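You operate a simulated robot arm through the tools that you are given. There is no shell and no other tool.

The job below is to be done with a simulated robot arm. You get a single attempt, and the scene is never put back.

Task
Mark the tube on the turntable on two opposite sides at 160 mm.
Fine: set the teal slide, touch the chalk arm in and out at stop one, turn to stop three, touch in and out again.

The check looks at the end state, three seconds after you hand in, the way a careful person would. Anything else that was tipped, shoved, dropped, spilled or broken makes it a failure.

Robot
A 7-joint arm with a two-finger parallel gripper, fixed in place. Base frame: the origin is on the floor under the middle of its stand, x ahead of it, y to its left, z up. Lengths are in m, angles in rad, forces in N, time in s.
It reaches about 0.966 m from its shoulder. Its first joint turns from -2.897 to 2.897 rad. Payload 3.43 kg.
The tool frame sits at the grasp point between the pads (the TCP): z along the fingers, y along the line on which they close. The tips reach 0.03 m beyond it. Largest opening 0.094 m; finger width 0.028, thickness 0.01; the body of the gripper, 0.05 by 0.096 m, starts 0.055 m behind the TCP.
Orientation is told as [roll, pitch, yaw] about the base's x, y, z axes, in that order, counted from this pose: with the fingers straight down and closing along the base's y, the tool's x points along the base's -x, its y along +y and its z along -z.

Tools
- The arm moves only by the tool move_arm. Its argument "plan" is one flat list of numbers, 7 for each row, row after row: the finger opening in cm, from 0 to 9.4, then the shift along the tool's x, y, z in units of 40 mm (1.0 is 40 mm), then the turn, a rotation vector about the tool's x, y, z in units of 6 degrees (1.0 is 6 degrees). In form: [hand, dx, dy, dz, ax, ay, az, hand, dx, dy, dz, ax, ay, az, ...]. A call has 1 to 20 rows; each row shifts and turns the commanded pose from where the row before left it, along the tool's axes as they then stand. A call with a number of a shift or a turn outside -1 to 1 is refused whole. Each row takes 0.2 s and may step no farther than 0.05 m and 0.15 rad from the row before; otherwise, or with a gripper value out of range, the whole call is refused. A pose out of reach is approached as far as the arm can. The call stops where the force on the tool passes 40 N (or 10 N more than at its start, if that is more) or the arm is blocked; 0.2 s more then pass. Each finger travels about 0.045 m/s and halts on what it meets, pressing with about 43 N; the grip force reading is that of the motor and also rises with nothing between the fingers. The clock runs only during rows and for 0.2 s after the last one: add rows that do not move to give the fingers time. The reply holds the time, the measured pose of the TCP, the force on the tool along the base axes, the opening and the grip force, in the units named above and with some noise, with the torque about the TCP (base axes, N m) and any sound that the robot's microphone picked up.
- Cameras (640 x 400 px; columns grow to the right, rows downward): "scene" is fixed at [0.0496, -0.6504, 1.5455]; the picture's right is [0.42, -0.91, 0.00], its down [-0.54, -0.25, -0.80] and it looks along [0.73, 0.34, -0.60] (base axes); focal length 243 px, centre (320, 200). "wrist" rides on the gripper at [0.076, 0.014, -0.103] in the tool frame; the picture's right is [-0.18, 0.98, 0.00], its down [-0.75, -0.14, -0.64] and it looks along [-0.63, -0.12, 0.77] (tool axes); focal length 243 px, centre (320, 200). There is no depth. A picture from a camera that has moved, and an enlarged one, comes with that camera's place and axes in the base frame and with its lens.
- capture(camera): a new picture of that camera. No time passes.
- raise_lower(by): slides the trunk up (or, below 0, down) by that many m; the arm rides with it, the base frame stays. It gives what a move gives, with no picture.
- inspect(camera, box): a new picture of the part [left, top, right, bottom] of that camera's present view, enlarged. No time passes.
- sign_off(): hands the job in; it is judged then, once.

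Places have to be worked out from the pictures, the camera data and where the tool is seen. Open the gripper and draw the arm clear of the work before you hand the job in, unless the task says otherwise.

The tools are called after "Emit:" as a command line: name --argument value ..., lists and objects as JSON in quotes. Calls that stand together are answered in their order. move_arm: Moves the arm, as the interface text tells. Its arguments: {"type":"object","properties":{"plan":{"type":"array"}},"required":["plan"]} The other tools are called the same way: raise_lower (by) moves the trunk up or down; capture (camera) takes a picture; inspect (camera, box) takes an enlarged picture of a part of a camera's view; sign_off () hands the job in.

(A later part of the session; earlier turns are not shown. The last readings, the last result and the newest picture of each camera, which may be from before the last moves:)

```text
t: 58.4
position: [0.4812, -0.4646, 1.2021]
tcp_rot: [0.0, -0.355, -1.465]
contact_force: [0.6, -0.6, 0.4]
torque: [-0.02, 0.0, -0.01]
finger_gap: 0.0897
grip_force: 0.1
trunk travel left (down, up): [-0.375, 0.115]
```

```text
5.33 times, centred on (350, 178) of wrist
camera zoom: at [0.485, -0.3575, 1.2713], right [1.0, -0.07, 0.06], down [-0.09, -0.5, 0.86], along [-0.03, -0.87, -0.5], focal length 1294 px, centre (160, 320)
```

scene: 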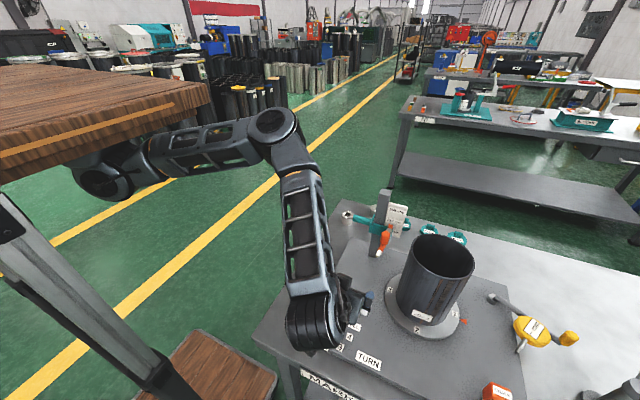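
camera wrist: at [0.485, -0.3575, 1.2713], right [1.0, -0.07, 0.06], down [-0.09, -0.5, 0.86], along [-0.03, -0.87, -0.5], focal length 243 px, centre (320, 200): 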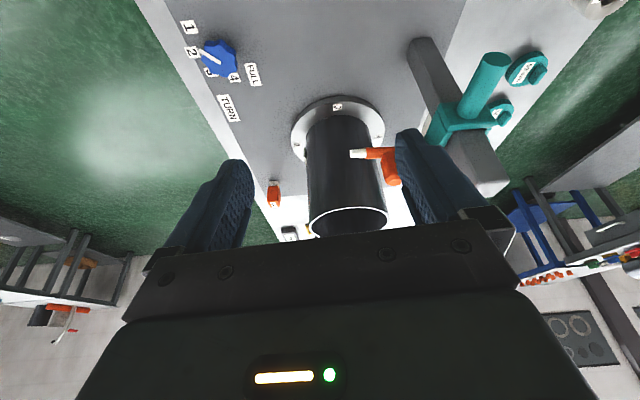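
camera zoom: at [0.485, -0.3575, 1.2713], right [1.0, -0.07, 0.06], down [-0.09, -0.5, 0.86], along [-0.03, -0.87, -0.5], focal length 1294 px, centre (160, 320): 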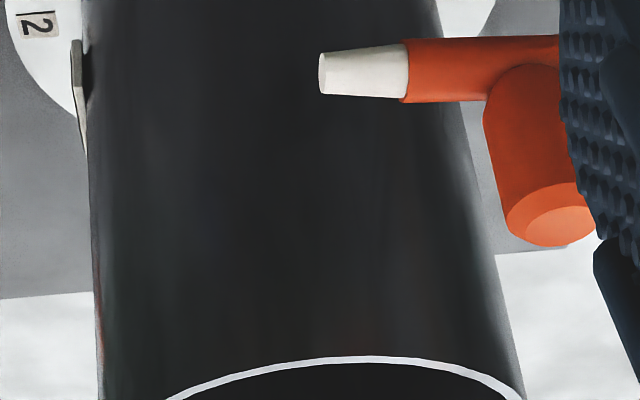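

Emit:
inspect --camera "wrist" --box '[345, 150, 405, 188]'

Emit:
inspect --camera "wrist" --box '[345, 170, 405, 208]'

Emit:
inspect --camera "wrist" --box '[335, 140, 375, 165]'

```text
10.53 times, centred on (375, 169) of wrist
camera zoom: at [0.485, -0.3575, 1.2713], right [1.0, -0.07, 0.06], down [-0.09, -0.5, 0.86], along [-0.03, -0.87, -0.5], focal length 2554 px, centre (-259, 526)
```

zoom: 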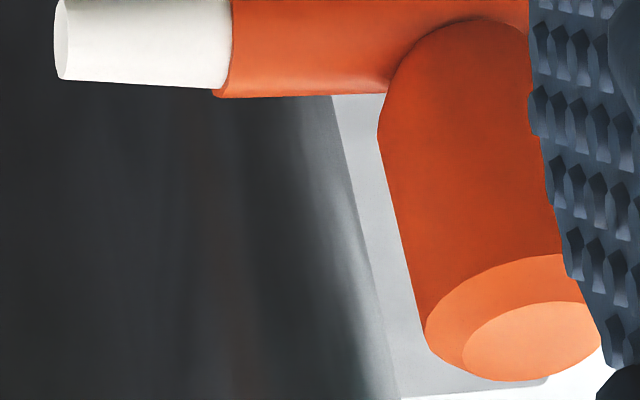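

```text
10.53 times, centred on (375, 189) of wrist
camera zoom: at [0.485, -0.3575, 1.2713], right [1.0, -0.07, 0.06], down [-0.09, -0.5, 0.86], along [-0.03, -0.87, -0.5], focal length 2554 px, centre (-259, 316)
```

zoom: 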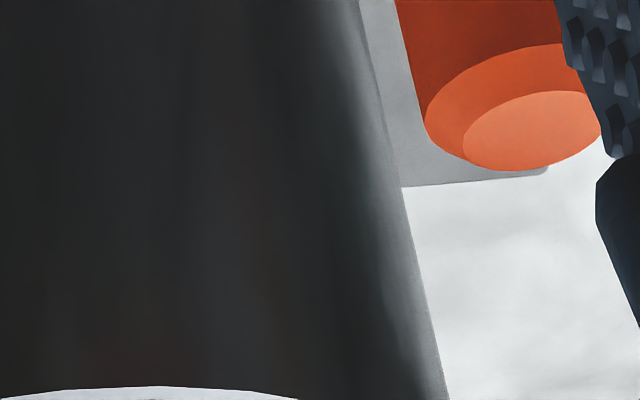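

```text
16.00 times, centred on (355, 152) of wrist
camera zoom: at [0.485, -0.3575, 1.2713], right [1.0, -0.07, 0.06], down [-0.09, -0.5, 0.86], along [-0.03, -0.87, -0.5], focal length 3882 px, centre (-240, 960)
```

zoom: 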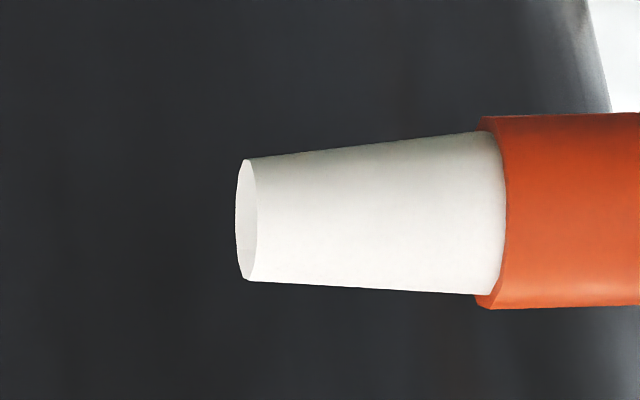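

No mark shows where the chalk should have touched. To be certain I look from nearly straight on, over the post, at the touched spot.

Emit:
move_arm --plan '[9, -0.56, 0.74, 0.068, 0, 0, 0, 9, -0.56, 0.74, 0.068, 0, 0, 0, 9, -0.56, 0.74, 0.068, 0, 0, 0, 9, -0.56, 0.74, 0.068, 0, 0, 0, 9, 0, 0, 0, 0.328, 0, 0.886, 9, 0, 0, 0, 0.328, 0, 0.886, 9, 0, 0, 0, 0.328, 0, 0.886, 9, 0, 0, 0, 0, 0.775, 0, 9, 0, 0, 0, 0, 0.775, 0, 9, 0, 0, 0, 0, 0, 0]'

Emit:
capture --camera "wrist"

```text
t: 60.6
position: [0.6097, -0.5425, 1.2217]
tcp_rot: [0.001, -0.274, -1.711]
contact_force: [0.1, -0.6, 0.1]
torque: [0.02, -0.01, -0.04]
finger_gap: 0.09
grip_force: 0.0
out of reach, approached as far as the arm can: row 8
trunk travel left (down, up): [-0.375, 0.115]
```

```text
taken
camera wrist: at [0.6381, -0.443, 1.2998], right [0.95, -0.31, 0.05], down [-0.22, -0.53, 0.82], along [-0.23, -0.79, -0.57], focal length 243 px, centre (320, 200)
```

wrist: 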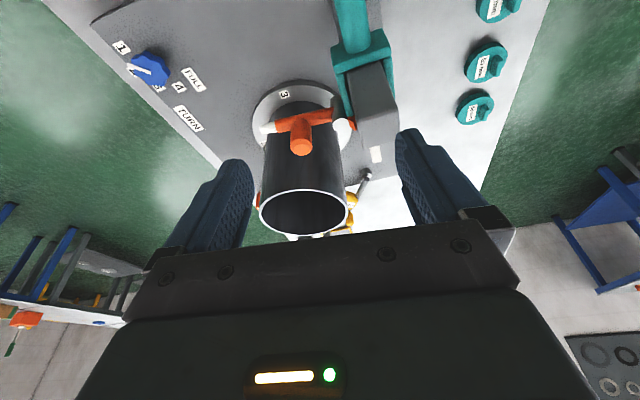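

Emit:
inspect --camera "wrist" --box '[250, 130, 370, 205]'

Emit:
inspect --camera "wrist" --box '[290, 140, 360, 184]'

```text
5.33 times, centred on (310, 168) of wrist
camera zoom: at [0.6381, -0.443, 1.2998], right [0.95, -0.31, 0.05], down [-0.22, -0.53, 0.82], along [-0.23, -0.79, -0.57], focal length 1294 px, centre (373, 373)
```

zoom: 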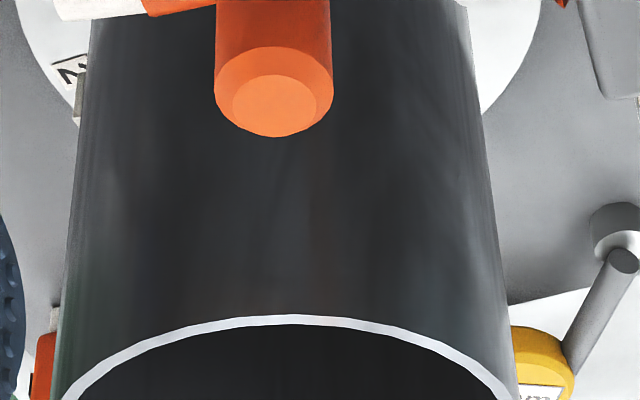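

```text
9.09 times, centred on (325, 162) of wrist
camera zoom: at [0.6381, -0.443, 1.2998], right [0.95, -0.31, 0.05], down [-0.22, -0.53, 0.82], along [-0.23, -0.79, -0.57], focal length 2206 px, centre (274, 546)
```

zoom: 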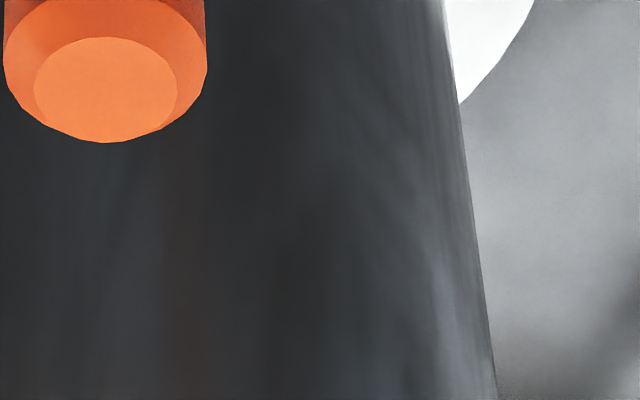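

The tube wall is clean there: no chalk mark. The earlier touch may have been too light, so I will swing it in again, press more firmly, and then leave it resting in so I can look at the contact from the side. First I turn the hand back.

Emit:
move_arm --plan '[9, 0, 0, 0, -0.26, 0, -0.925, 9, 0, 0, 0, -0.26, 0, -0.925, 9, 0, 0, 0, -0.26, 0, -0.925, 9, 0, 0, 0, -0.26, 0, -0.925, 9, 0, 0, 0, -0.26, 0, -0.925, 9, 0, 0, 0, -0.26, 0, -0.925, 9, 0, 0, 0, -0.26, 0, -0.925, 9, 0, 0, 0, -0.26, 0, -0.925, 9, 0, 0, 0, -0.26, 0, -0.925, 9, 0, 0, 0, -0.26, 0, -0.925, 9, 0, 0, 0, -0.26, 0, -0.925, 9, 0, 0, 0, -0.26, 0, -0.925, 9, 0, 0, 0, -0.26, 0, -0.925, 9, 0, 0, 0, -0.26, 0, -0.925, 9, 0, 0, 0, -0.26, 0, -0.925, 9, 0, 0, 0, -0.26, 0, -0.925, 9, 0, 0, 0, -0.26, 0, -0.925, 7, 0, 0, 0, 0, 0, 0]'

```text
t: 64.4
position: [0.6096, -0.5401, 1.2225]
tcp_rot: [-0.001, -0.274, -0.001]
contact_force: [0.1, 0.4, 0.0]
torque: [0.02, 0.0, -0.01]
finger_gap: 0.0701
grip_force: 0.0
trunk travel left (down, up): [-0.375, 0.115]
```

Emit:
move_arm --plan '[6, 0, 0, 0, 0, 0.872, 0, 5, 0, 0, 0, 0, 0.872, 0, 5, 0, 0, 0, 0, 0.872, 0, 5, 0.495, -0.8875, 0, 0, 0, 0, 5, 0.495, -0.8875, 0, 0, 0, 0, 5, 0, 0, 0, 0, 0, 0]'

Emit:
capture --camera "wrist"

```text
t: 65.8
position: [0.5691, -0.6118, 1.2228]
tcp_rot: [0.0, 0.0, -0.002]
contact_force: [-1.0, -0.1, 0.8]
torque: [0.01, -0.01, -0.02]
finger_gap: 0.0499
grip_force: 0.1
trunk travel left (down, up): [-0.375, 0.115]
```

```text
taken
camera wrist: at [0.4931, -0.5962, 1.3252], right [0.19, 0.98, 0.0], down [0.75, -0.14, 0.64], along [0.63, -0.12, -0.77], focal length 243 px, centre (320, 200)
```

wrist: 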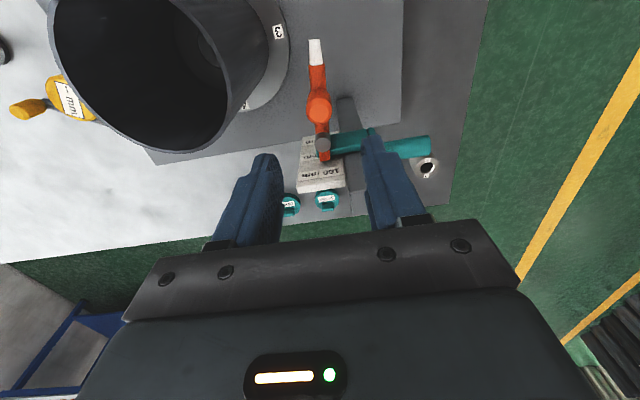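

Handle is centred again below the fingers; I lower around it and narrow the gap as before.

Emit:
move_arm --plan '[5, 0, 0, 0.9375, 0, 0, 0, 5, 0, 0, 0.9375, 0, 0, 0, 5, 0, 0, 0.9375, 0, 0, 0, 4.2, 0, 0, 0, 0, 0, 0, 3.6, 0, 0, 0, 0, 0, 0, 3.2, 0, 0, 0, 0, 0, 0, 3.2, 0, 0, 0, 0, 0, 0]'

Emit:
inspect --camera "wrist" --box '[230, 40, 410, 217]'

```text
t: 67.4
position: [0.568, -0.6117, 1.1119]
tcp_rot: [0.001, -0.001, -0.002]
contact_force: [0.5, 0.2, -0.7]
torque: [0.02, -0.01, -0.03]
finger_gap: 0.032
grip_force: 0.0
trunk travel left (down, up): [-0.375, 0.115]
```

```text
2.26 times, centred on (320, 128) of wrist
camera zoom: at [0.4933, -0.5971, 1.2139], right [0.19, 0.98, 0.0], down [0.75, -0.14, 0.64], along [0.63, -0.12, -0.77], focal length 548 px, centre (320, 362)
```

zoom: 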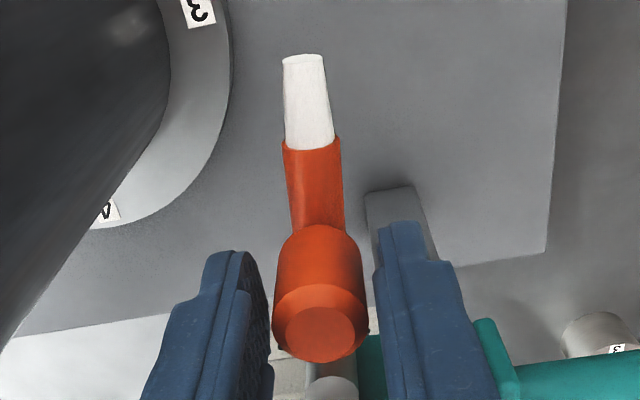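

I swing the arm in along the same arc as before.

Emit:
move_arm --plan '[3.2, 0.0165, -0.1325, 0, 0, 0, -0.833, 3.2, 0.0165, -0.1325, 0, 0, 0, -0.833, 3.2, 0.001, -0.097, 0, 0, 0, -0.833, 3.2, 0.001, -0.097, 0, 0, 0, -0.833, 3.2, 0.002, -0.096, 0, 0, 0, -0.833, 3.2, 0.002, -0.096, 0, 0, 0, -0.833, 3.2, 0, -0.094, 0, 0, 0, -0.833, 3.2, 0, -0.094, 0, 0, 0, -0.833, 3.2, 0.002, -0.097, 0, 0, 0, -0.833, 3.2, 0.002, -0.097, 0, 0, 0, -0.833, 3.2, -0.006, -0.0945, 0, 0, 0, 0, 3.2, -0.006, -0.0945, 0, 0, 0, 0, 3.2, 0, 0, 0, 0, 0, 0]'

Emit:
inspect --camera "wrist" --box '[230, 40, 410, 217]'

```text
t: 70.2
position: [0.5891, -0.6532, 1.1088]
tcp_rot: [0.0, -0.001, 0.871]
contact_force: [-0.8, 0.2, 0.5]
torque: [0.0, 0.01, 0.01]
finger_gap: 0.032
grip_force: 0.0
trunk travel left (down, up): [-0.375, 0.115]
```

```text
2.26 times, centred on (320, 128) of wrist
camera zoom: at [0.5298, -0.7029, 1.2115], right [-0.63, 0.77, 0.0], down [0.59, 0.49, 0.64], along [0.5, 0.41, -0.77], focal length 548 px, centre (320, 362)
```

zoom: 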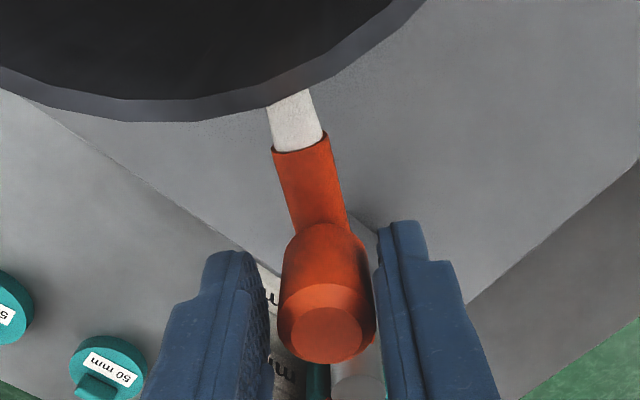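

The arm is in again. I open, rise clear, and see whether it stays in by itself and how the tip meets the tube.

Emit:
move_arm --plan '[4, 0, 0, 0, 0, 0, 0, 5, 0, 0, 0, 0, 0, 0, 5, 0, 0, -0.8, 0, 0, 0, 5, 0, 0, -0.8, 0, 0, 0, 5, 0, 0, -0.8, 0, 0, 0, 5, 0, 0, 0, 0, 0, 0]'

Emit:
capture --camera "wrist"

Emit:
inspect --camera "scene" --box '[360, 200, 480, 275]'

```text
t: 71.6
position: [0.5903, -0.6539, 1.2047]
tcp_rot: [0.0, 0.0, 0.871]
contact_force: [0.2, 0.7, -0.1]
torque: [-0.02, 0.01, 0.08]
finger_gap: 0.0501
grip_force: 0.0
trunk travel left (down, up): [-0.375, 0.115]
```

```text
taken
camera wrist: at [0.5304, -0.7027, 1.307], right [-0.63, 0.77, 0.0], down [0.59, 0.49, 0.64], along [0.5, 0.41, -0.77], focal length 243 px, centre (320, 200)
```

wrist: 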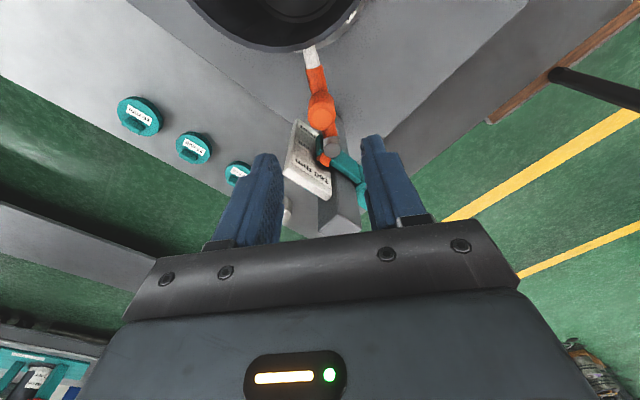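

```text
5.33 times, centred on (420, 238) of scene
camera zoom: at [0.0496, -0.6504, 1.5455], right [0.42, -0.91, 0.0], down [-0.54, -0.25, -0.8], along [0.73, 0.34, -0.6], focal length 1296 px, centre (-213, 0)
```

zoom: 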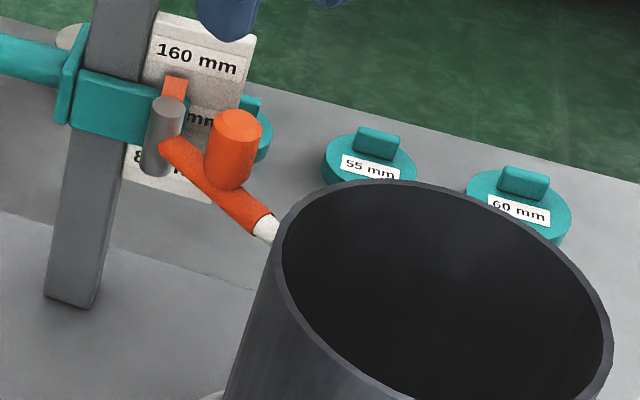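

Emit:
inspect --camera "wrist" --box '[270, 30, 360, 86]'

```text
7.11 times, centred on (315, 58) of wrist
camera zoom: at [0.5304, -0.7027, 1.307], right [-0.63, 0.77, 0.0], down [0.59, 0.49, 0.64], along [0.5, 0.41, -0.77], focal length 1725 px, centre (356, 1210)
```

zoom: 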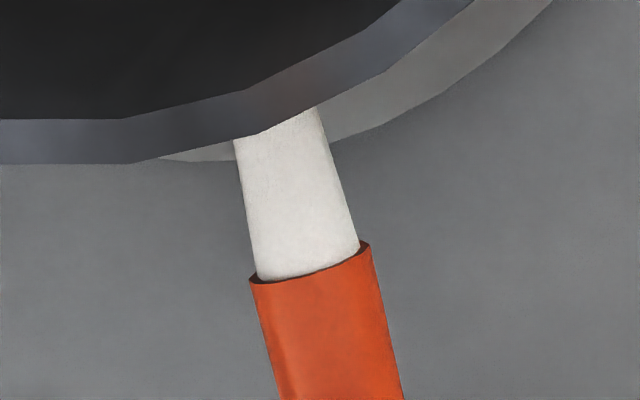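

The arm stays in without being held. I go round to the +y side to see the gap (if any) between chalk and tube in profile.

Emit:
move_arm --plan '[5, -0.118, 0.817, 0, 0, 0, 0, 5, -0.118, 0.817, 0, 0, 0, 0, 5, -0.118, 0.817, 0, 0, 0, 0, 7, -0.118, 0.817, 0, 0, 0, 0, 9, -0.118, 0.817, 0, 0, 0, 0, 9, 0, 0, 0, 0, 0, 1, 9, 0, 0, 0, 0, 0, 1, 9, 0, 0, 0, 0, 0, 1, 9, 0, 0, 0, 0, 0, 1, 9, 0, 0, 0, 0, 0, 1, 9, 0, 0, 0, 0, 0, 1, 9, 0, 0, 0, 0, 0, 1, 9, 0, 0, 0, 0, 0, 1, 9, 0, 0, 0, 0, 0, 1, 9, 0, 0, 0, 0, 0, 1, 9, 0, 0, 0, 0, 0, 1, 9, 0, 0, 0, 0, 0, 1, 9, 0, 0, 0, 0, 0, 1, 9, 0, 0, 0, 0, 0, 1, 9, 0, 0, 0, 0, 0, 0]'

Emit:
move_arm --plan '[9, 0, 0, 0, 0, 0, 1, 9, 0, 0, 0, 0, 0, 1, 9, 0, 0, 0, 0, 0, 1, 9, 0, 0, 0, 0, 0, 1, 9, 0, 0, 0, 0, -0.972, 0, 9, 0, 0, 0, 0, -0.972, 0, 9, 0, 0, 0, 0, -0.972, 0, 9, 0, 0, 0, 0, -0.972, 0, 9, 0, 0, 0, 0, -0.972, 0, 9, 0, 0, 0, 0, -0.972, 0, 9, 0, 0, 0, 0, 0, 0]'

Emit:
capture --camera "wrist"

```text
t: 75.8
position: [0.4793, -0.531, 1.2053]
tcp_rot: [-0.002, 0.001, -0.598]
contact_force: [-0.1, 0.6, 1.0]
torque: [-0.01, -0.02, -0.05]
finger_gap: 0.0902
grip_force: 0.0
trunk travel left (down, up): [-0.375, 0.115]
```

```text
t: 78.2
position: [0.4787, -0.5306, 1.2067]
tcp_rot: [-0.001, -0.611, -1.014]
contact_force: [-0.8, 0.1, -0.3]
torque: [0.0, 0.0, 0.0]
finger_gap: 0.0898
grip_force: 0.1
trunk travel left (down, up): [-0.375, 0.115]
```

```text
taken
camera wrist: at [0.4272, -0.4199, 1.2458], right [0.91, 0.39, 0.11], down [0.01, -0.29, 0.96], along [0.4, -0.88, -0.27], focal length 243 px, centre (320, 200)
```

wrist: 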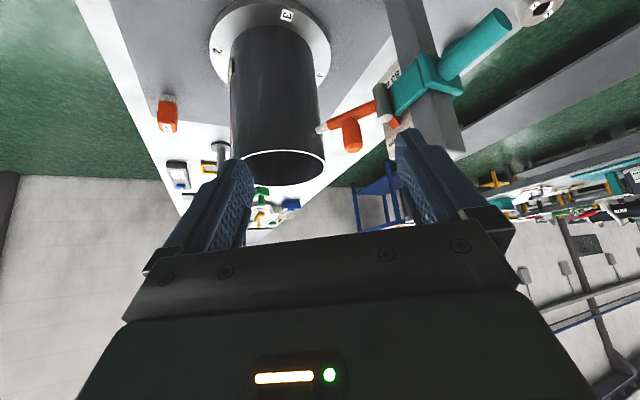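

Emit:
inspect --camera "wrist" --box '[280, 100, 380, 162]'

Emit:
inspect --camera "wrist" --box '[300, 110, 350, 141]'

```text
6.40 times, centred on (330, 131) of wrist
camera zoom: at [0.4272, -0.4199, 1.2458], right [0.91, 0.39, 0.11], down [0.01, -0.29, 0.96], along [0.4, -0.88, -0.27], focal length 1553 px, centre (256, 642)
```

zoom: 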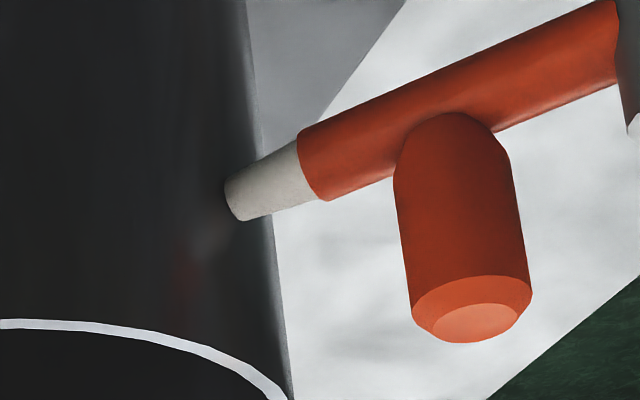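

```text
12.80 times, centred on (325, 126) of wrist
camera zoom: at [0.4272, -0.4199, 1.2458], right [0.91, 0.39, 0.11], down [0.01, -0.29, 0.96], along [0.4, -0.88, -0.27], focal length 3106 px, centre (256, 1154)
```

zoom: 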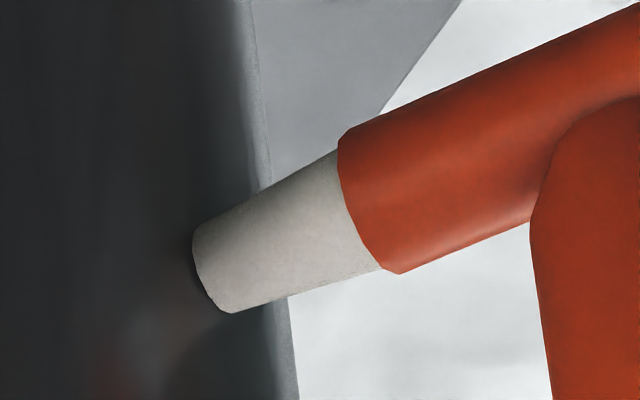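

The chalk tip sits right at the tube wall (tip ≈0.071 m from the axis), yet nothing was left the first time, so the touch probably needs a firmer press. I go back over the handle to press it in harder.

Emit:
move_arm --plan '[9, 0, 0, 0, 0, 0.972, 0, 9, 0, 0, 0, 0, 0.972, 0, 9, 0, 0, 0, 0, 0.972, 0, 9, 0, 0, 0, 0, 0.972, 0, 9, 0, 0, 0, 0, 0.972, 0, 9, 0, 0, 0, 0, 0.972, 0, 9, 0, 0, 0, 0, 0, -1, 9, 0, 0, 0, 0, 0, -1, 9, 0, 0, 0, 0, 0, -1, 9, 0, 0, 0, 0, 0, -1, 9, 0, 0, 0, 0, 0, -1, 9, 0, 0, 0, 0, 0, -1, 9, 0, 0, 0, 0, 0, -1, 9, 0, 0, 0, 0, 0, -1, 9, 0, 0, 0, 0, 0, -1, 9, 0, 0, 0, 0, 0, -1, 9, 0, 0, 0, 0, 0, -1, 9, 0, 0, 0, 0, 0, -1, 7, 0, 0, 0, 0, 0, -1, 5, 0, 0, 0, 0, 0, -1]'

Emit:
move_arm --plan '[5, 0, 0, 0, 0, 0, -1, 5, 0, 0, 0, 0, 0, -1, 5, 0, 0, 0, 0, 0, -1, 5, 0, 0, 0, 0, 0, -1, 5, 0, 0, 0, 0, 0, 0]'

```text
t: 82.4
position: [0.4791, -0.5311, 1.2055]
tcp_rot: [0.0, -0.001, 0.453]
contact_force: [0.0, -0.2, 0.1]
torque: [0.01, -0.01, 0.02]
finger_gap: 0.05
grip_force: 0.1
trunk travel left (down, up): [-0.375, 0.115]
```

```text
t: 83.6
position: [0.4784, -0.5301, 1.2051]
tcp_rot: [0.001, 0.0, 0.873]
contact_force: [0.2, 0.9, 0.7]
torque: [-0.03, -0.01, 0.01]
finger_gap: 0.0499
grip_force: 0.0
trunk travel left (down, up): [-0.375, 0.115]
```

Emit:
move_arm --plan '[5, 0.115, -0.812, 0, 0, 0, 0, 5, 0.115, -0.812, 0, 0, 0, 0, 5, 0.115, -0.812, 0, 0, 0, 0, 5, 0.115, -0.812, 0, 0, 0, 0, 5, 0.115, -0.812, 0, 0, 0, 0, 5, 0, 0, 0, 0, 0, 0]'

Emit:
inspect --camera "wrist" --box '[230, 40, 410, 217]'

```text
t: 85.0
position: [0.5888, -0.6529, 1.2042]
tcp_rot: [0.0, 0.001, 0.869]
contact_force: [0.1, 0.2, 0.8]
torque: [0.02, 0.02, -0.04]
finger_gap: 0.0499
grip_force: 0.1
trunk travel left (down, up): [-0.375, 0.115]
```

```text
2.26 times, centred on (320, 128) of wrist
camera zoom: at [0.5284, -0.7016, 1.3071], right [-0.63, 0.77, 0.0], down [0.59, 0.48, 0.64], along [0.5, 0.41, -0.77], focal length 548 px, centre (320, 362)
```

zoom: 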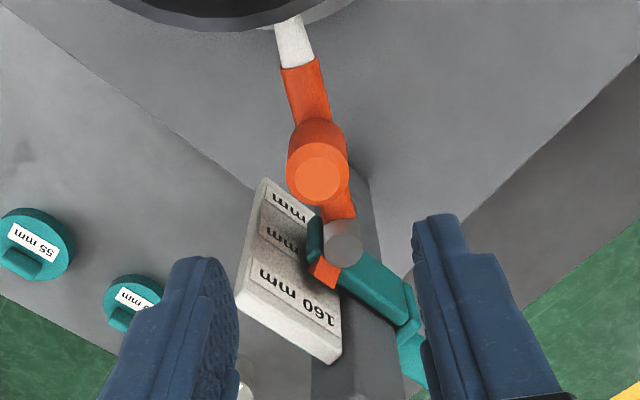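

Emit:
move_arm --plan '[5, 0, 0, 0.79, 0, 0, 0, 5, 0, 0, 0.79, 0, 0, 0, 5, 0, 0, 0.79, 0, 0, 0, 4.2, 0, 0, 0, 0, 0, 0, 3.6, 0, 0, 0, 0, 0, 0, 3.2, 0, 0, 0, 0, 0, 0, 3.2, -0.008, -0.08, 0, 0, 0, 0, 3.2, 0, 0, 0, 0, 0, 0]'

Emit:
inspect --camera "wrist" --box '[230, 40, 410, 217]'

```text
t: 86.8
position: [0.5901, -0.6551, 1.1093]
tcp_rot: [0.0, 0.001, 0.87]
contact_force: [-0.1, 0.7, 0.5]
torque: [0.0, -0.02, 0.01]
finger_gap: 0.0319
grip_force: 0.2
trunk travel left (down, up): [-0.375, 0.115]
```

```text
2.26 times, centred on (320, 128) of wrist
camera zoom: at [0.5311, -0.7037, 1.2124], right [-0.63, 0.77, 0.0], down [0.59, 0.49, 0.64], along [0.5, 0.41, -0.77], focal length 548 px, centre (320, 362)
```

zoom: 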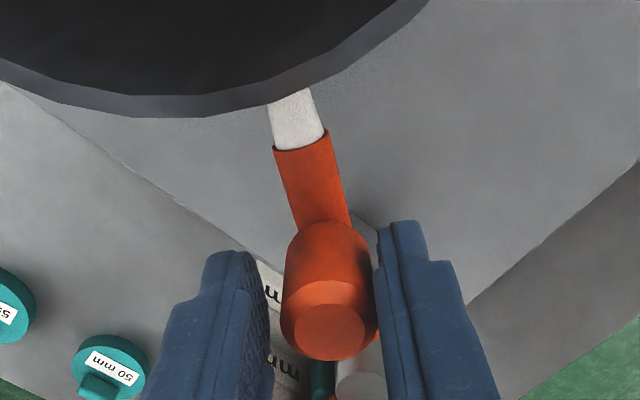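

Emit:
move_arm --plan '[3.2, -0.005, -0.05, 0, 0, 0, 0, 3.2, -0.005, -0.05, 0, 0, 0, 0, 3.2, -0.005, -0.05, 0, 0, 0, 0, 3.2, 0, 0, 0, 0, 0, 0]'

Emit:
inspect --camera "wrist" --box '[230, 40, 410, 217]'

Emit:
inspect --camera "scene" --box '[380, 215, 440, 252]'

```text
t: 87.8
position: [0.5956, -0.6572, 1.1095]
tcp_rot: [0.0, 0.001, 0.869]
contact_force: [-7.2, 9.8, -1.8]
torque: [0.21, -0.12, -0.11]
finger_gap: 0.0387
grip_force: 6.0
trunk travel left (down, up): [-0.375, 0.115]
```

```text
2.26 times, centred on (320, 128) of wrist
camera zoom: at [0.5355, -0.707, 1.2128], right [-0.63, 0.77, 0.0], down [0.59, 0.48, 0.64], along [0.5, 0.41, -0.77], focal length 548 px, centre (320, 362)
```

zoom: 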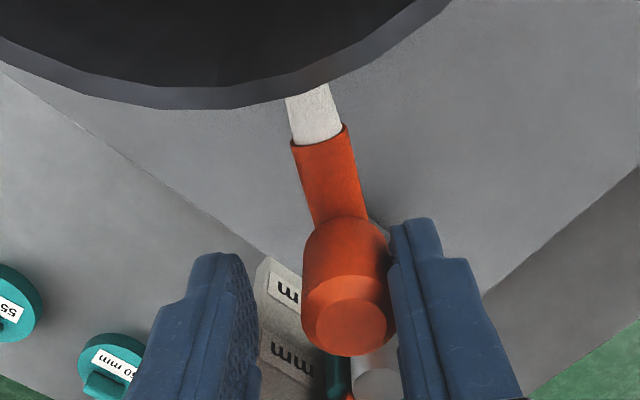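

```text
10.67 times, centred on (410, 234) of scene
camera zoom: at [0.0496, -0.6504, 1.5455], right [0.42, -0.91, 0.0], down [-0.54, -0.25, -0.8], along [0.73, 0.34, -0.6], focal length 2593 px, centre (-640, -157)
```

zoom: 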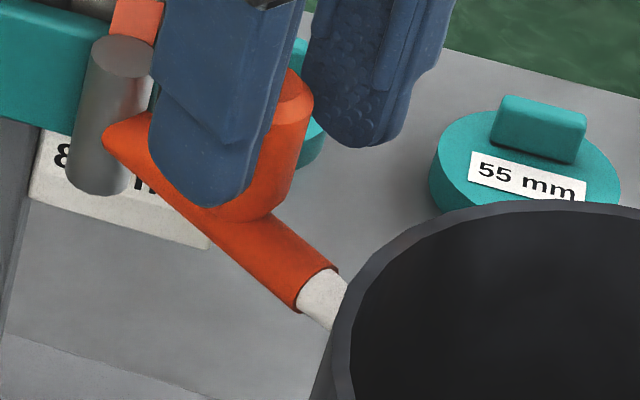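

A firm 12 N press moves nothing further, so the arm is at its hard inward stop. I hold a moment, then swing it fully out again and look for the mark.

Emit:
move_arm --plan '[3.2, 0, 0, 0, 0, 0, 0, 3.2, 0, 0, 0, 0, 0, 0, 3.2, 0, 0, 0, 0, 0, 0, 3.2, 0.024, 0.13, 0, 0, 0, 0, 3.2, 0.024, 0.13, 0, 0, 0, 0, 3.2, 0.003, 0.096, 0, 0, 0, 0.39, 3.2, 0.003, 0.096, 0, 0, 0, 0.39, 3.2, -0.0055, 0.0956, 0, 0, 0, 0.5, 3.2, -0.0055, 0.0956, 0, 0, 0, 0.5, 3.2, 0, 0, 0, 0, 0, 0]'

Emit:
inspect --camera "wrist" --box '[230, 30, 410, 217]'

```text
t: 90.0
position: [0.5764, -0.6425, 1.1093]
tcp_rot: [0.001, 0.0, 0.685]
contact_force: [1.2, -1.6, 0.6]
torque: [0.0, 0.01, -0.03]
finger_gap: 0.0331
grip_force: 0.8
trunk travel left (down, up): [-0.375, 0.115]
```

```text
2.14 times, centred on (320, 124) of wrist
camera zoom: at [0.5087, -0.6791, 1.2122], right [-0.48, 0.88, 0.0], down [0.67, 0.37, 0.64], along [0.56, 0.31, -0.77], focal length 519 px, centre (320, 364)
```

zoom: 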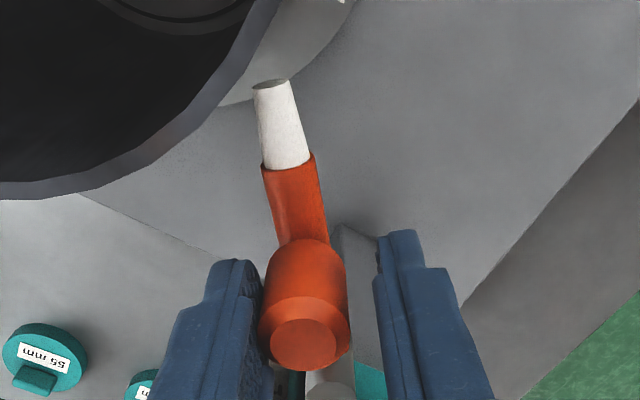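

Emit:
move_arm --plan '[3.2, -0.0095, 0.094, 0, 0, 0, 0.833, 3.2, -0.0095, 0.094, 0, 0, 0, 0.833, 3.2, -0.008, 0.097, 0, 0, 0, 0.833, 3.2, -0.008, 0.097, 0, 0, 0, 0.833, 3.2, -0.0095, 0.093, 0, 0, 0, 0.833, 3.2, -0.0095, 0.093, 0, 0, 0, 0.833, 3.2, -0.01, 0.096, 0, 0, 0, 0.667, 3.2, -0.01, 0.096, 0, 0, 0, 0.667, 3.2, -0.015, 0.115, 0, 0, 0, 0.2, 3.2, 0, 0.08, 0, 0, 0, 0, 3.2, 0, 0, 0, 0, 0, 0]'

Emit:
capture --camera "wrist"

```text
t: 92.4
position: [0.5679, -0.605, 1.1088]
tcp_rot: [-0.002, 0.0, 0.0]
contact_force: [2.0, -6.3, -1.2]
torque: [-0.09, -0.11, 0.07]
finger_gap: 0.0356
grip_force: 3.2
trunk travel left (down, up): [-0.375, 0.115]
```

```text
taken
camera wrist: at [0.4926, -0.5915, 1.2125], right [0.18, 0.98, 0.0], down [0.75, -0.14, 0.64], along [0.63, -0.12, -0.77], focal length 243 px, centre (320, 200)
```

wrist: 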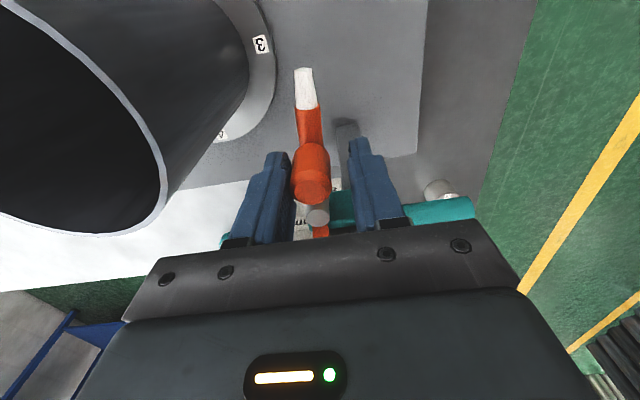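

Emit:
inspect --camera "wrist" --box '[130, 90, 270, 178]'

Emit:
inspect --camera "wrist" --box '[150, 50, 290, 138]'

```text
4.55 times, centred on (200, 134) of wrist
camera zoom: at [0.4926, -0.5915, 1.2125], right [0.18, 0.98, 0.0], down [0.75, -0.14, 0.64], along [0.63, -0.12, -0.77], focal length 1103 px, centre (866, 500)
```

zoom: 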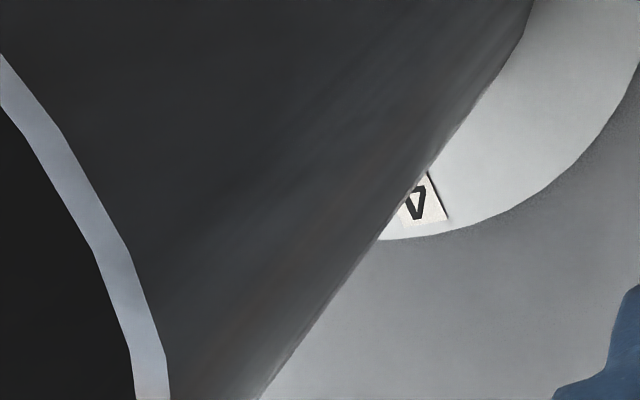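

```text
4.55 times, centred on (220, 94) of wrist
camera zoom: at [0.4926, -0.5915, 1.2125], right [0.18, 0.98, 0.0], down [0.75, -0.14, 0.64], along [0.63, -0.12, -0.77], focal length 1103 px, centre (774, 682)
```

zoom: 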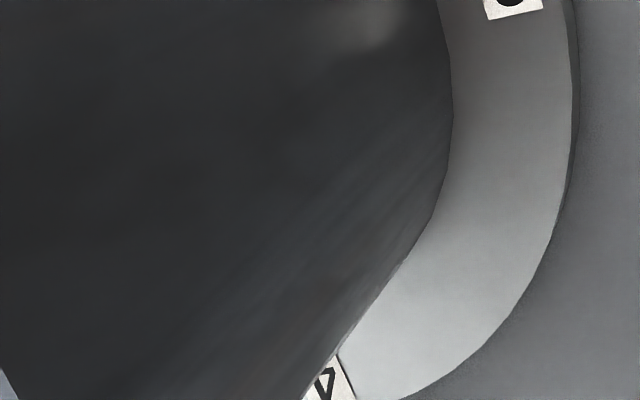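

The wall still looks clean from here. I compare the tube's near side from the scene camera with how it looked at the start, in case the mark shows elsewhere.

Emit:
inspect --camera "scene" --box '[380, 230, 490, 345]'

Emit:
inspect --camera "scene" --box '[390, 260, 480, 316]'

```text
3.48 times, centred on (435, 288) of scene
camera zoom: at [0.0496, -0.6504, 1.5455], right [0.42, -0.91, 0.0], down [-0.54, -0.25, -0.8], along [0.73, 0.34, -0.6], focal length 845 px, centre (-80, -104)
```

zoom: 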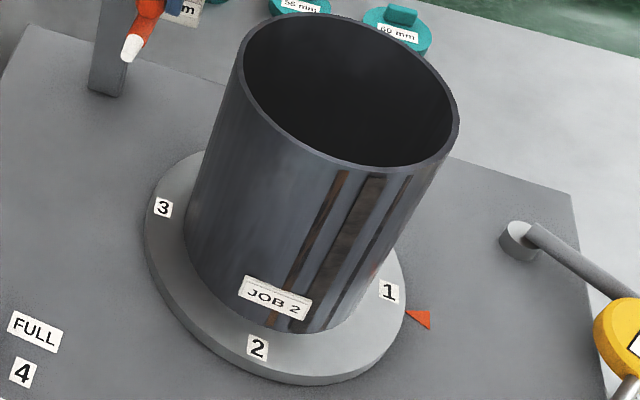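

```text
7.11 times, centred on (435, 288) of scene
camera zoom: at [0.0496, -0.6504, 1.5455], right [0.42, -0.91, 0.0], down [-0.54, -0.25, -0.8], along [0.73, 0.34, -0.6], focal length 1728 px, centre (-498, -426)
```

zoom: 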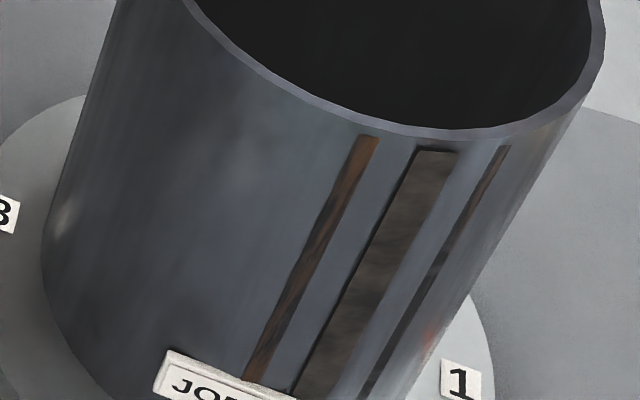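

No mark anywhere visible. I swing it in once more (same place, same height) and this time look along the tube's tangent to see whether the tip truly reaches the wall.

Emit:
move_arm --plan '[3.2, 0, -0.15, 0, 0, 0, 0, 3.2, 0.0165, -0.1325, 0, 0, 0, -0.833, 3.2, 0.0165, -0.1325, 0, 0, 0, -0.833, 3.2, 0.001, -0.097, 0, 0, 0, -0.833, 3.2, 0.001, -0.097, 0, 0, 0, -0.833, 3.2, 0.002, -0.096, 0, 0, 0, -0.833, 3.2, 0.002, -0.096, 0, 0, 0, -0.833, 3.2, 0, -0.094, 0, 0, 0, -0.833, 3.2, 0, -0.094, 0, 0, 0, -0.833, 3.2, 0.002, -0.097, 0, 0, 0, -0.833, 3.2, 0.002, -0.097, 0, 0, 0, -0.833, 3.2, -0.006, -0.0945, 0, 0, 0, 0, 3.2, -0.006, -0.0945, 0, 0, 0, 0, 3.2, 0, 0, 0, 0, 0, 0, 4.5, 0, 0, 0, 0, 0, 0, 5, 0, 0, 0, 0, 0, 0, 5, 0, 0, -0.8, 0, 0, 0, 5, 0, 0, -0.8, 0, 0, 0, 5, 0, 0, -0.8, 0, 0, 0]'

Emit:
inspect --camera "scene" --box '[360, 200, 480, 275]'

```text
t: 96.4
position: [0.5874, -0.6533, 1.2056]
tcp_rot: [-0.002, 0.0, 0.873]
contact_force: [0.1, -0.1, 0.4]
torque: [-0.03, 0.0, 0.01]
finger_gap: 0.05
grip_force: 0.2
trunk travel left (down, up): [-0.375, 0.115]
```

```text
5.33 times, centred on (420, 238) of scene
camera zoom: at [0.0496, -0.6504, 1.5455], right [0.42, -0.91, 0.0], down [-0.54, -0.25, -0.8], along [0.73, 0.34, -0.6], focal length 1296 px, centre (-213, 0)
```

zoom: 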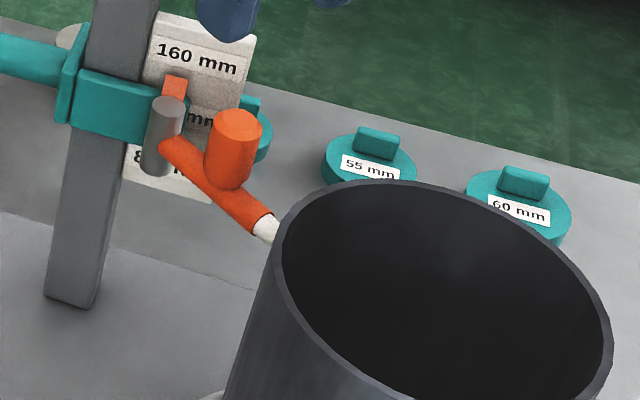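

Emit:
move_arm --plan '[5, 0.366, 0.945, 0, 0, 0, 0, 6, 0.366, 0.945, 0, 0, 0, 0, 8, 0.366, 0.945, 0, 0, 0, 0, 9, 0.366, 0.945, 0, 0, 0, 0, 9, 0, 0, 0, 0, 0, 1, 9, 0, 0, 0, 0, 0, 1, 9, 0, 0, 0, 0, 0, 1, 9, 0, 0, 0, 0, 0, 1, 9, 0, 0, 0, 0, 0, 1, 9, 0, 0, 0, 0, 0, 1, 9, 0, 0, 0, 0, 0, 1, 9, 0, 0, 0, 0, 0, 1, 9, 0, 0, 0, 0, 0, 1, 9, 0, 0, 0, 0, 0, 1, 9, 0, 0, 0, 0, 0, 1, 9, 0, 0, 0, 0, 0, 1, 9, 0, 0, 0, 0, 0, 1, 9, 0, 0, 0, 0, 0, 0]'

Emit:
move_arm --plan '[9, 0, 0, 0, 0, -0.926, 0, 9, 0, 0, 0, 0, -0.926, 0, 9, 0, 0, 0, 0, -0.926, 0, 9, 0, 0, 0, 0, -0.926, 0, 9, 0, 0, 0, 0, -0.926, 0, 9, 0, 0, 0, 0, -0.926, 0, 9, 0, 0, 0, 0, -0.926, 0, 9, 0, 0, 0, 0, -0.926, 0, 9, 0, 0, 0, 0, -0.926, 0, 9, 0.6, 0, 0.502, 0, 0, 0, 9, 0.6, 0, 0.502, 0, 0, 0, 9, 0.6, 0, 0.502, 0, 0, 0, 9, 0.6, 0, 0.502, 0, 0, 0, 9, 0, 0, 0, 0, 0, 0]'

Emit:
capture --camera "wrist"

```text
t: 100.2
position: [0.434, -0.6008, 1.207]
tcp_rot: [-0.001, 0.002, -0.49]
contact_force: [-0.1, 0.2, -0.1]
torque: [-0.01, -0.02, 0.01]
finger_gap: 0.0898
grip_force: 0.0
trunk travel left (down, up): [-0.375, 0.115]
```

```text
t: 103.2
position: [0.433, -0.6008, 1.0809]
tcp_rot: [0.001, -0.872, -0.489]
contact_force: [0.2, 0.0, 0.3]
torque: [0.0, 0.0, -0.04]
finger_gap: 0.0901
grip_force: 0.1
trunk travel left (down, up): [-0.375, 0.115]
```

```text
taken
camera wrist: at [0.3278, -0.5289, 1.0896], right [0.57, 0.81, 0.14], down [-0.07, -0.12, 0.99], along [0.82, -0.57, -0.01], focal length 243 px, centre (320, 200)
```

wrist: 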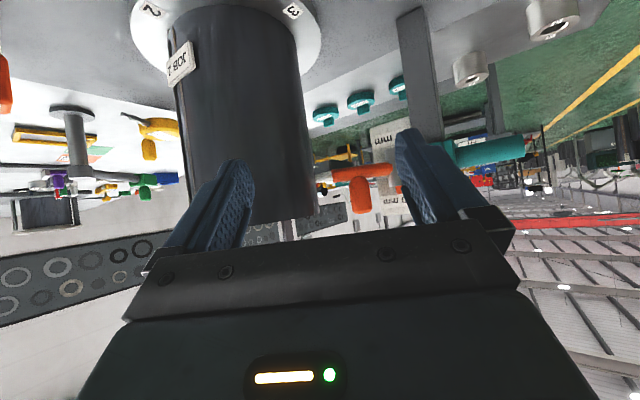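

Emit:
inspect --camera "wrist" --box '[290, 155, 370, 205]'

Emit:
inspect --camera "wrist" --box '[300, 165, 340, 190]'

```text
8.00 times, centred on (330, 180) of wrist
camera zoom: at [0.3278, -0.5289, 1.0896], right [0.57, 0.81, 0.14], down [-0.07, -0.12, 0.99], along [0.82, -0.57, -0.01], focal length 1941 px, centre (240, 360)
```

zoom: 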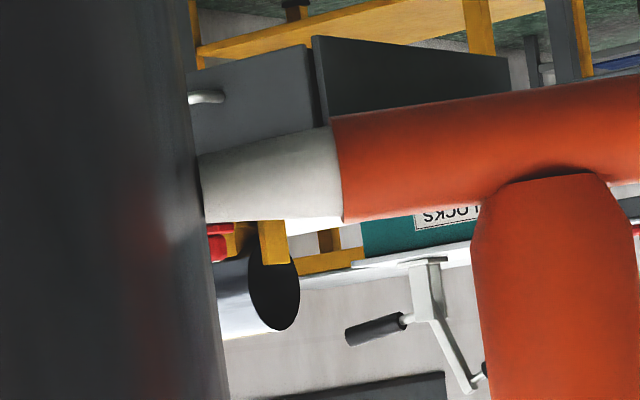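

```text
16.00 times, centred on (320, 178) of wrist
camera zoom: at [0.3278, -0.5289, 1.0896], right [0.57, 0.81, 0.14], down [-0.07, -0.12, 0.99], along [0.82, -0.57, -0.01], focal length 3882 px, centre (320, 560)
```

zoom: 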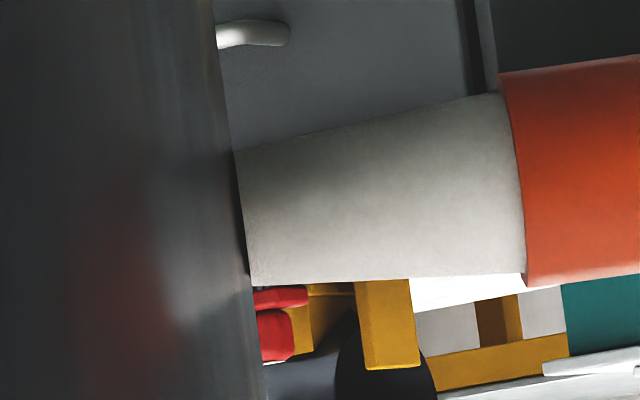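

Here the chalk clearly butts against the tube wall, so the touch is physically made; the mark may just not be drawn. I go back over the handle to swing the arm out.

Emit:
move_arm --plan '[9, -0.6, 0, -0.502, 0, 0, 0, 9, -0.6, 0, -0.502, 0, 0, 0, 9, -0.6, 0, -0.502, 0, 0, 0, 9, -0.6, 0, -0.502, 0, 0, 0, 9, 0, 0, 0, 0, 0.926, 0, 9, 0, 0, 0, 0, 0.926, 0, 9, 0, 0, 0, 0, 0.926, 0, 9, 0, 0, 0, 0, 0.926, 0, 9, 0, 0, 0, 0, 0.926, 0, 9, 0, 0, 0, 0, 0.926, 0, 9, 0, 0, 0, 0, 0.926, 0, 9, 0, 0, 0, 0, 0.926, 0, 9, 0, 0, 0, 0, 0.926, 0, 9, 0, 0, 0, 0, 0, -1, 9, 0, 0, 0, 0, 0, -1, 9, 0, 0, 0, 0, 0, -1, 9, 0, 0, 0, 0, 0, -1, 9, 0, 0, 0, 0, 0, -1, 9, 0, 0, 0, 0, 0, -1, 9, 0, 0, 0, 0, 0, -1]'

Emit:
move_arm --plan '[9, 0, 0, 0, 0, 0, -1, 9, 0, 0, 0, 0, 0, -1, 9, 0, 0, 0, 0, 0, -1, 9, 0, 0, 0, 0, 0, -1, 7, 0, 0, 0, 0, 0, -1, 5, 0, 0, 0, 0, 0, -1, 5, -0.366, -0.945, 0, 0, 0, 0, 5, -0.366, -0.945, 0, 0, 0, 0, 5, -0.366, -0.945, 0, 0, 0, 0, 5, -0.366, -0.945, 0, 0, 0, 0, 5, 0, 0, 0, 0, 0, 0]'

Emit:
inspect --camera "wrist" --box '[230, 40, 410, 217]'

```text
t: 107.4
position: [0.4323, -0.6016, 1.2071]
tcp_rot: [0.001, -0.001, 0.245]
contact_force: [0.3, 0.5, -0.2]
torque: [-0.02, 0.0, 0.02]
finger_gap: 0.09
grip_force: 0.0
trunk travel left (down, up): [-0.375, 0.115]
```

```text
t: 109.8
position: [0.588, -0.651, 1.2066]
tcp_rot: [0.0, 0.0, 0.873]
contact_force: [-0.4, -0.2, 0.1]
torque: [0.0, -0.03, -0.03]
finger_gap: 0.0498
grip_force: 0.1
trunk travel left (down, up): [-0.375, 0.115]
```

```text
2.26 times, centred on (320, 128) of wrist
camera zoom: at [0.528, -0.7014, 1.3091], right [-0.63, 0.77, 0.0], down [0.59, 0.49, 0.64], along [0.5, 0.41, -0.77], focal length 548 px, centre (320, 362)
```

zoom: 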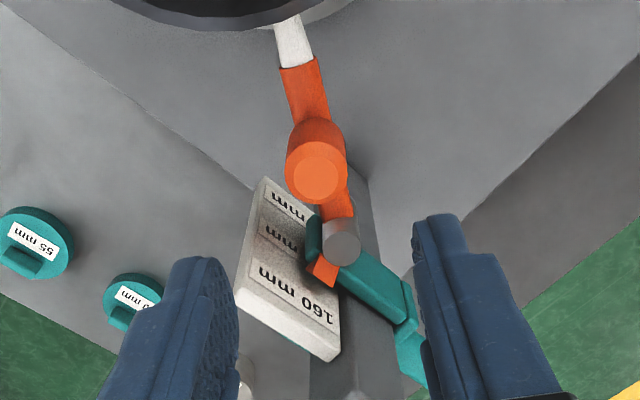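

I lower around the handle and swing the arm all the way out.

Emit:
move_arm --plan '[5, 0, 0, 0.8, 0, 0, 0, 5, 0, 0, 0.8, 0, 0, 0, 5, 0, 0, 0.8, 0, 0, 0, 4.2, 0, 0, 0, 0, 0, 0, 3.6, 0, 0, 0, 0, 0, 0, 3.2, 0, 0, 0, 0, 0, 0, 3.2, 0.003, 0.1, 0, 0, 0, 0.39, 3.2, 0.003, 0.1, 0, 0, 0, 0.39, 3.2, -0.0055, 0.0956, 0, 0, 0, 0.5, 3.2, -0.0055, 0.0956, 0, 0, 0, 0.5, 3.2, 0, 0, 0, 0, 0, 0]'

Emit:
inspect --camera "wrist" --box '[230, 30, 410, 217]'

```text
t: 112.2
position: [0.5771, -0.6427, 1.111]
tcp_rot: [0.0, -0.001, 0.685]
contact_force: [0.5, -2.2, -0.8]
torque: [-0.02, 0.0, -0.02]
finger_gap: 0.0333
grip_force: 1.1
trunk travel left (down, up): [-0.375, 0.115]
```

```text
2.14 times, centred on (320, 124) of wrist
camera zoom: at [0.5092, -0.6804, 1.2132], right [-0.48, 0.88, 0.0], down [0.67, 0.37, 0.64], along [0.56, 0.31, -0.77], focal length 519 px, centre (320, 364)
```

zoom: 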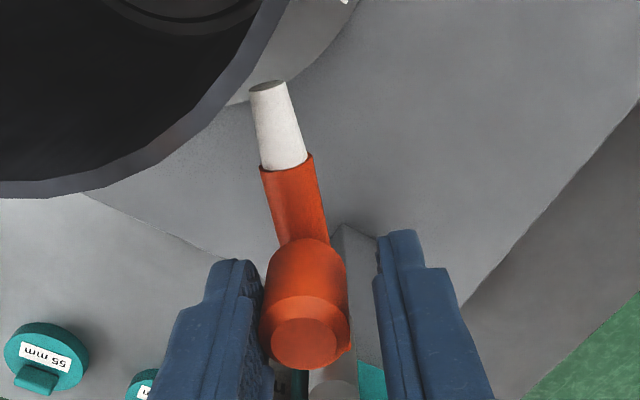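

Emit:
move_arm --plan '[3.2, -0.0095, 0.094, 0, 0, 0, 0.833, 3.2, -0.0095, 0.094, 0, 0, 0, 0.833, 3.2, -0.008, 0.097, 0, 0, 0, 0.833, 3.2, -0.008, 0.097, 0, 0, 0, 0.833, 3.2, -0.0095, 0.093, 0, 0, 0, 0.833, 3.2, -0.0095, 0.093, 0, 0, 0, 0.833, 3.2, -0.01, 0.096, 0, 0, 0, 0.667, 3.2, -0.01, 0.096, 0, 0, 0, 0.667, 3.2, -0.015, 0.115, 0, 0, 0, 0.2, 3.2, 0, 0.08, 0, 0, 0, 0, 3.2, 0, 0, 0, 0, 0, 0]'

Emit:
capture --camera "wrist"

```text
t: 114.6
position: [0.5681, -0.607, 1.1113]
tcp_rot: [0.0, -0.001, 0.001]
contact_force: [1.1, -2.7, -0.7]
torque: [-0.03, -0.07, 0.01]
finger_gap: 0.0339
grip_force: 1.9
trunk travel left (down, up): [-0.375, 0.115]
```

```text
taken
camera wrist: at [0.4917, -0.5926, 1.2131], right [0.18, 0.98, 0.0], down [0.75, -0.14, 0.64], along [0.63, -0.12, -0.77], focal length 243 px, centre (320, 200)
```

wrist: 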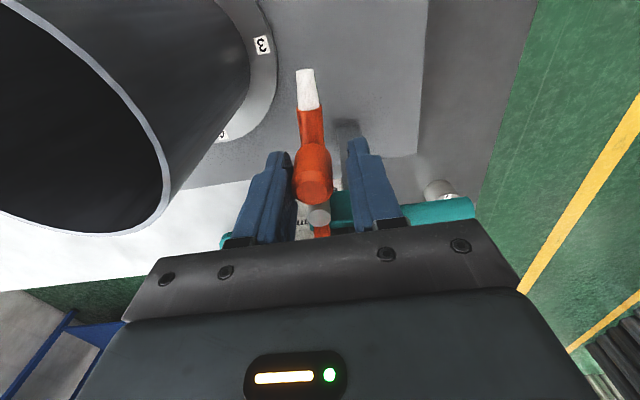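

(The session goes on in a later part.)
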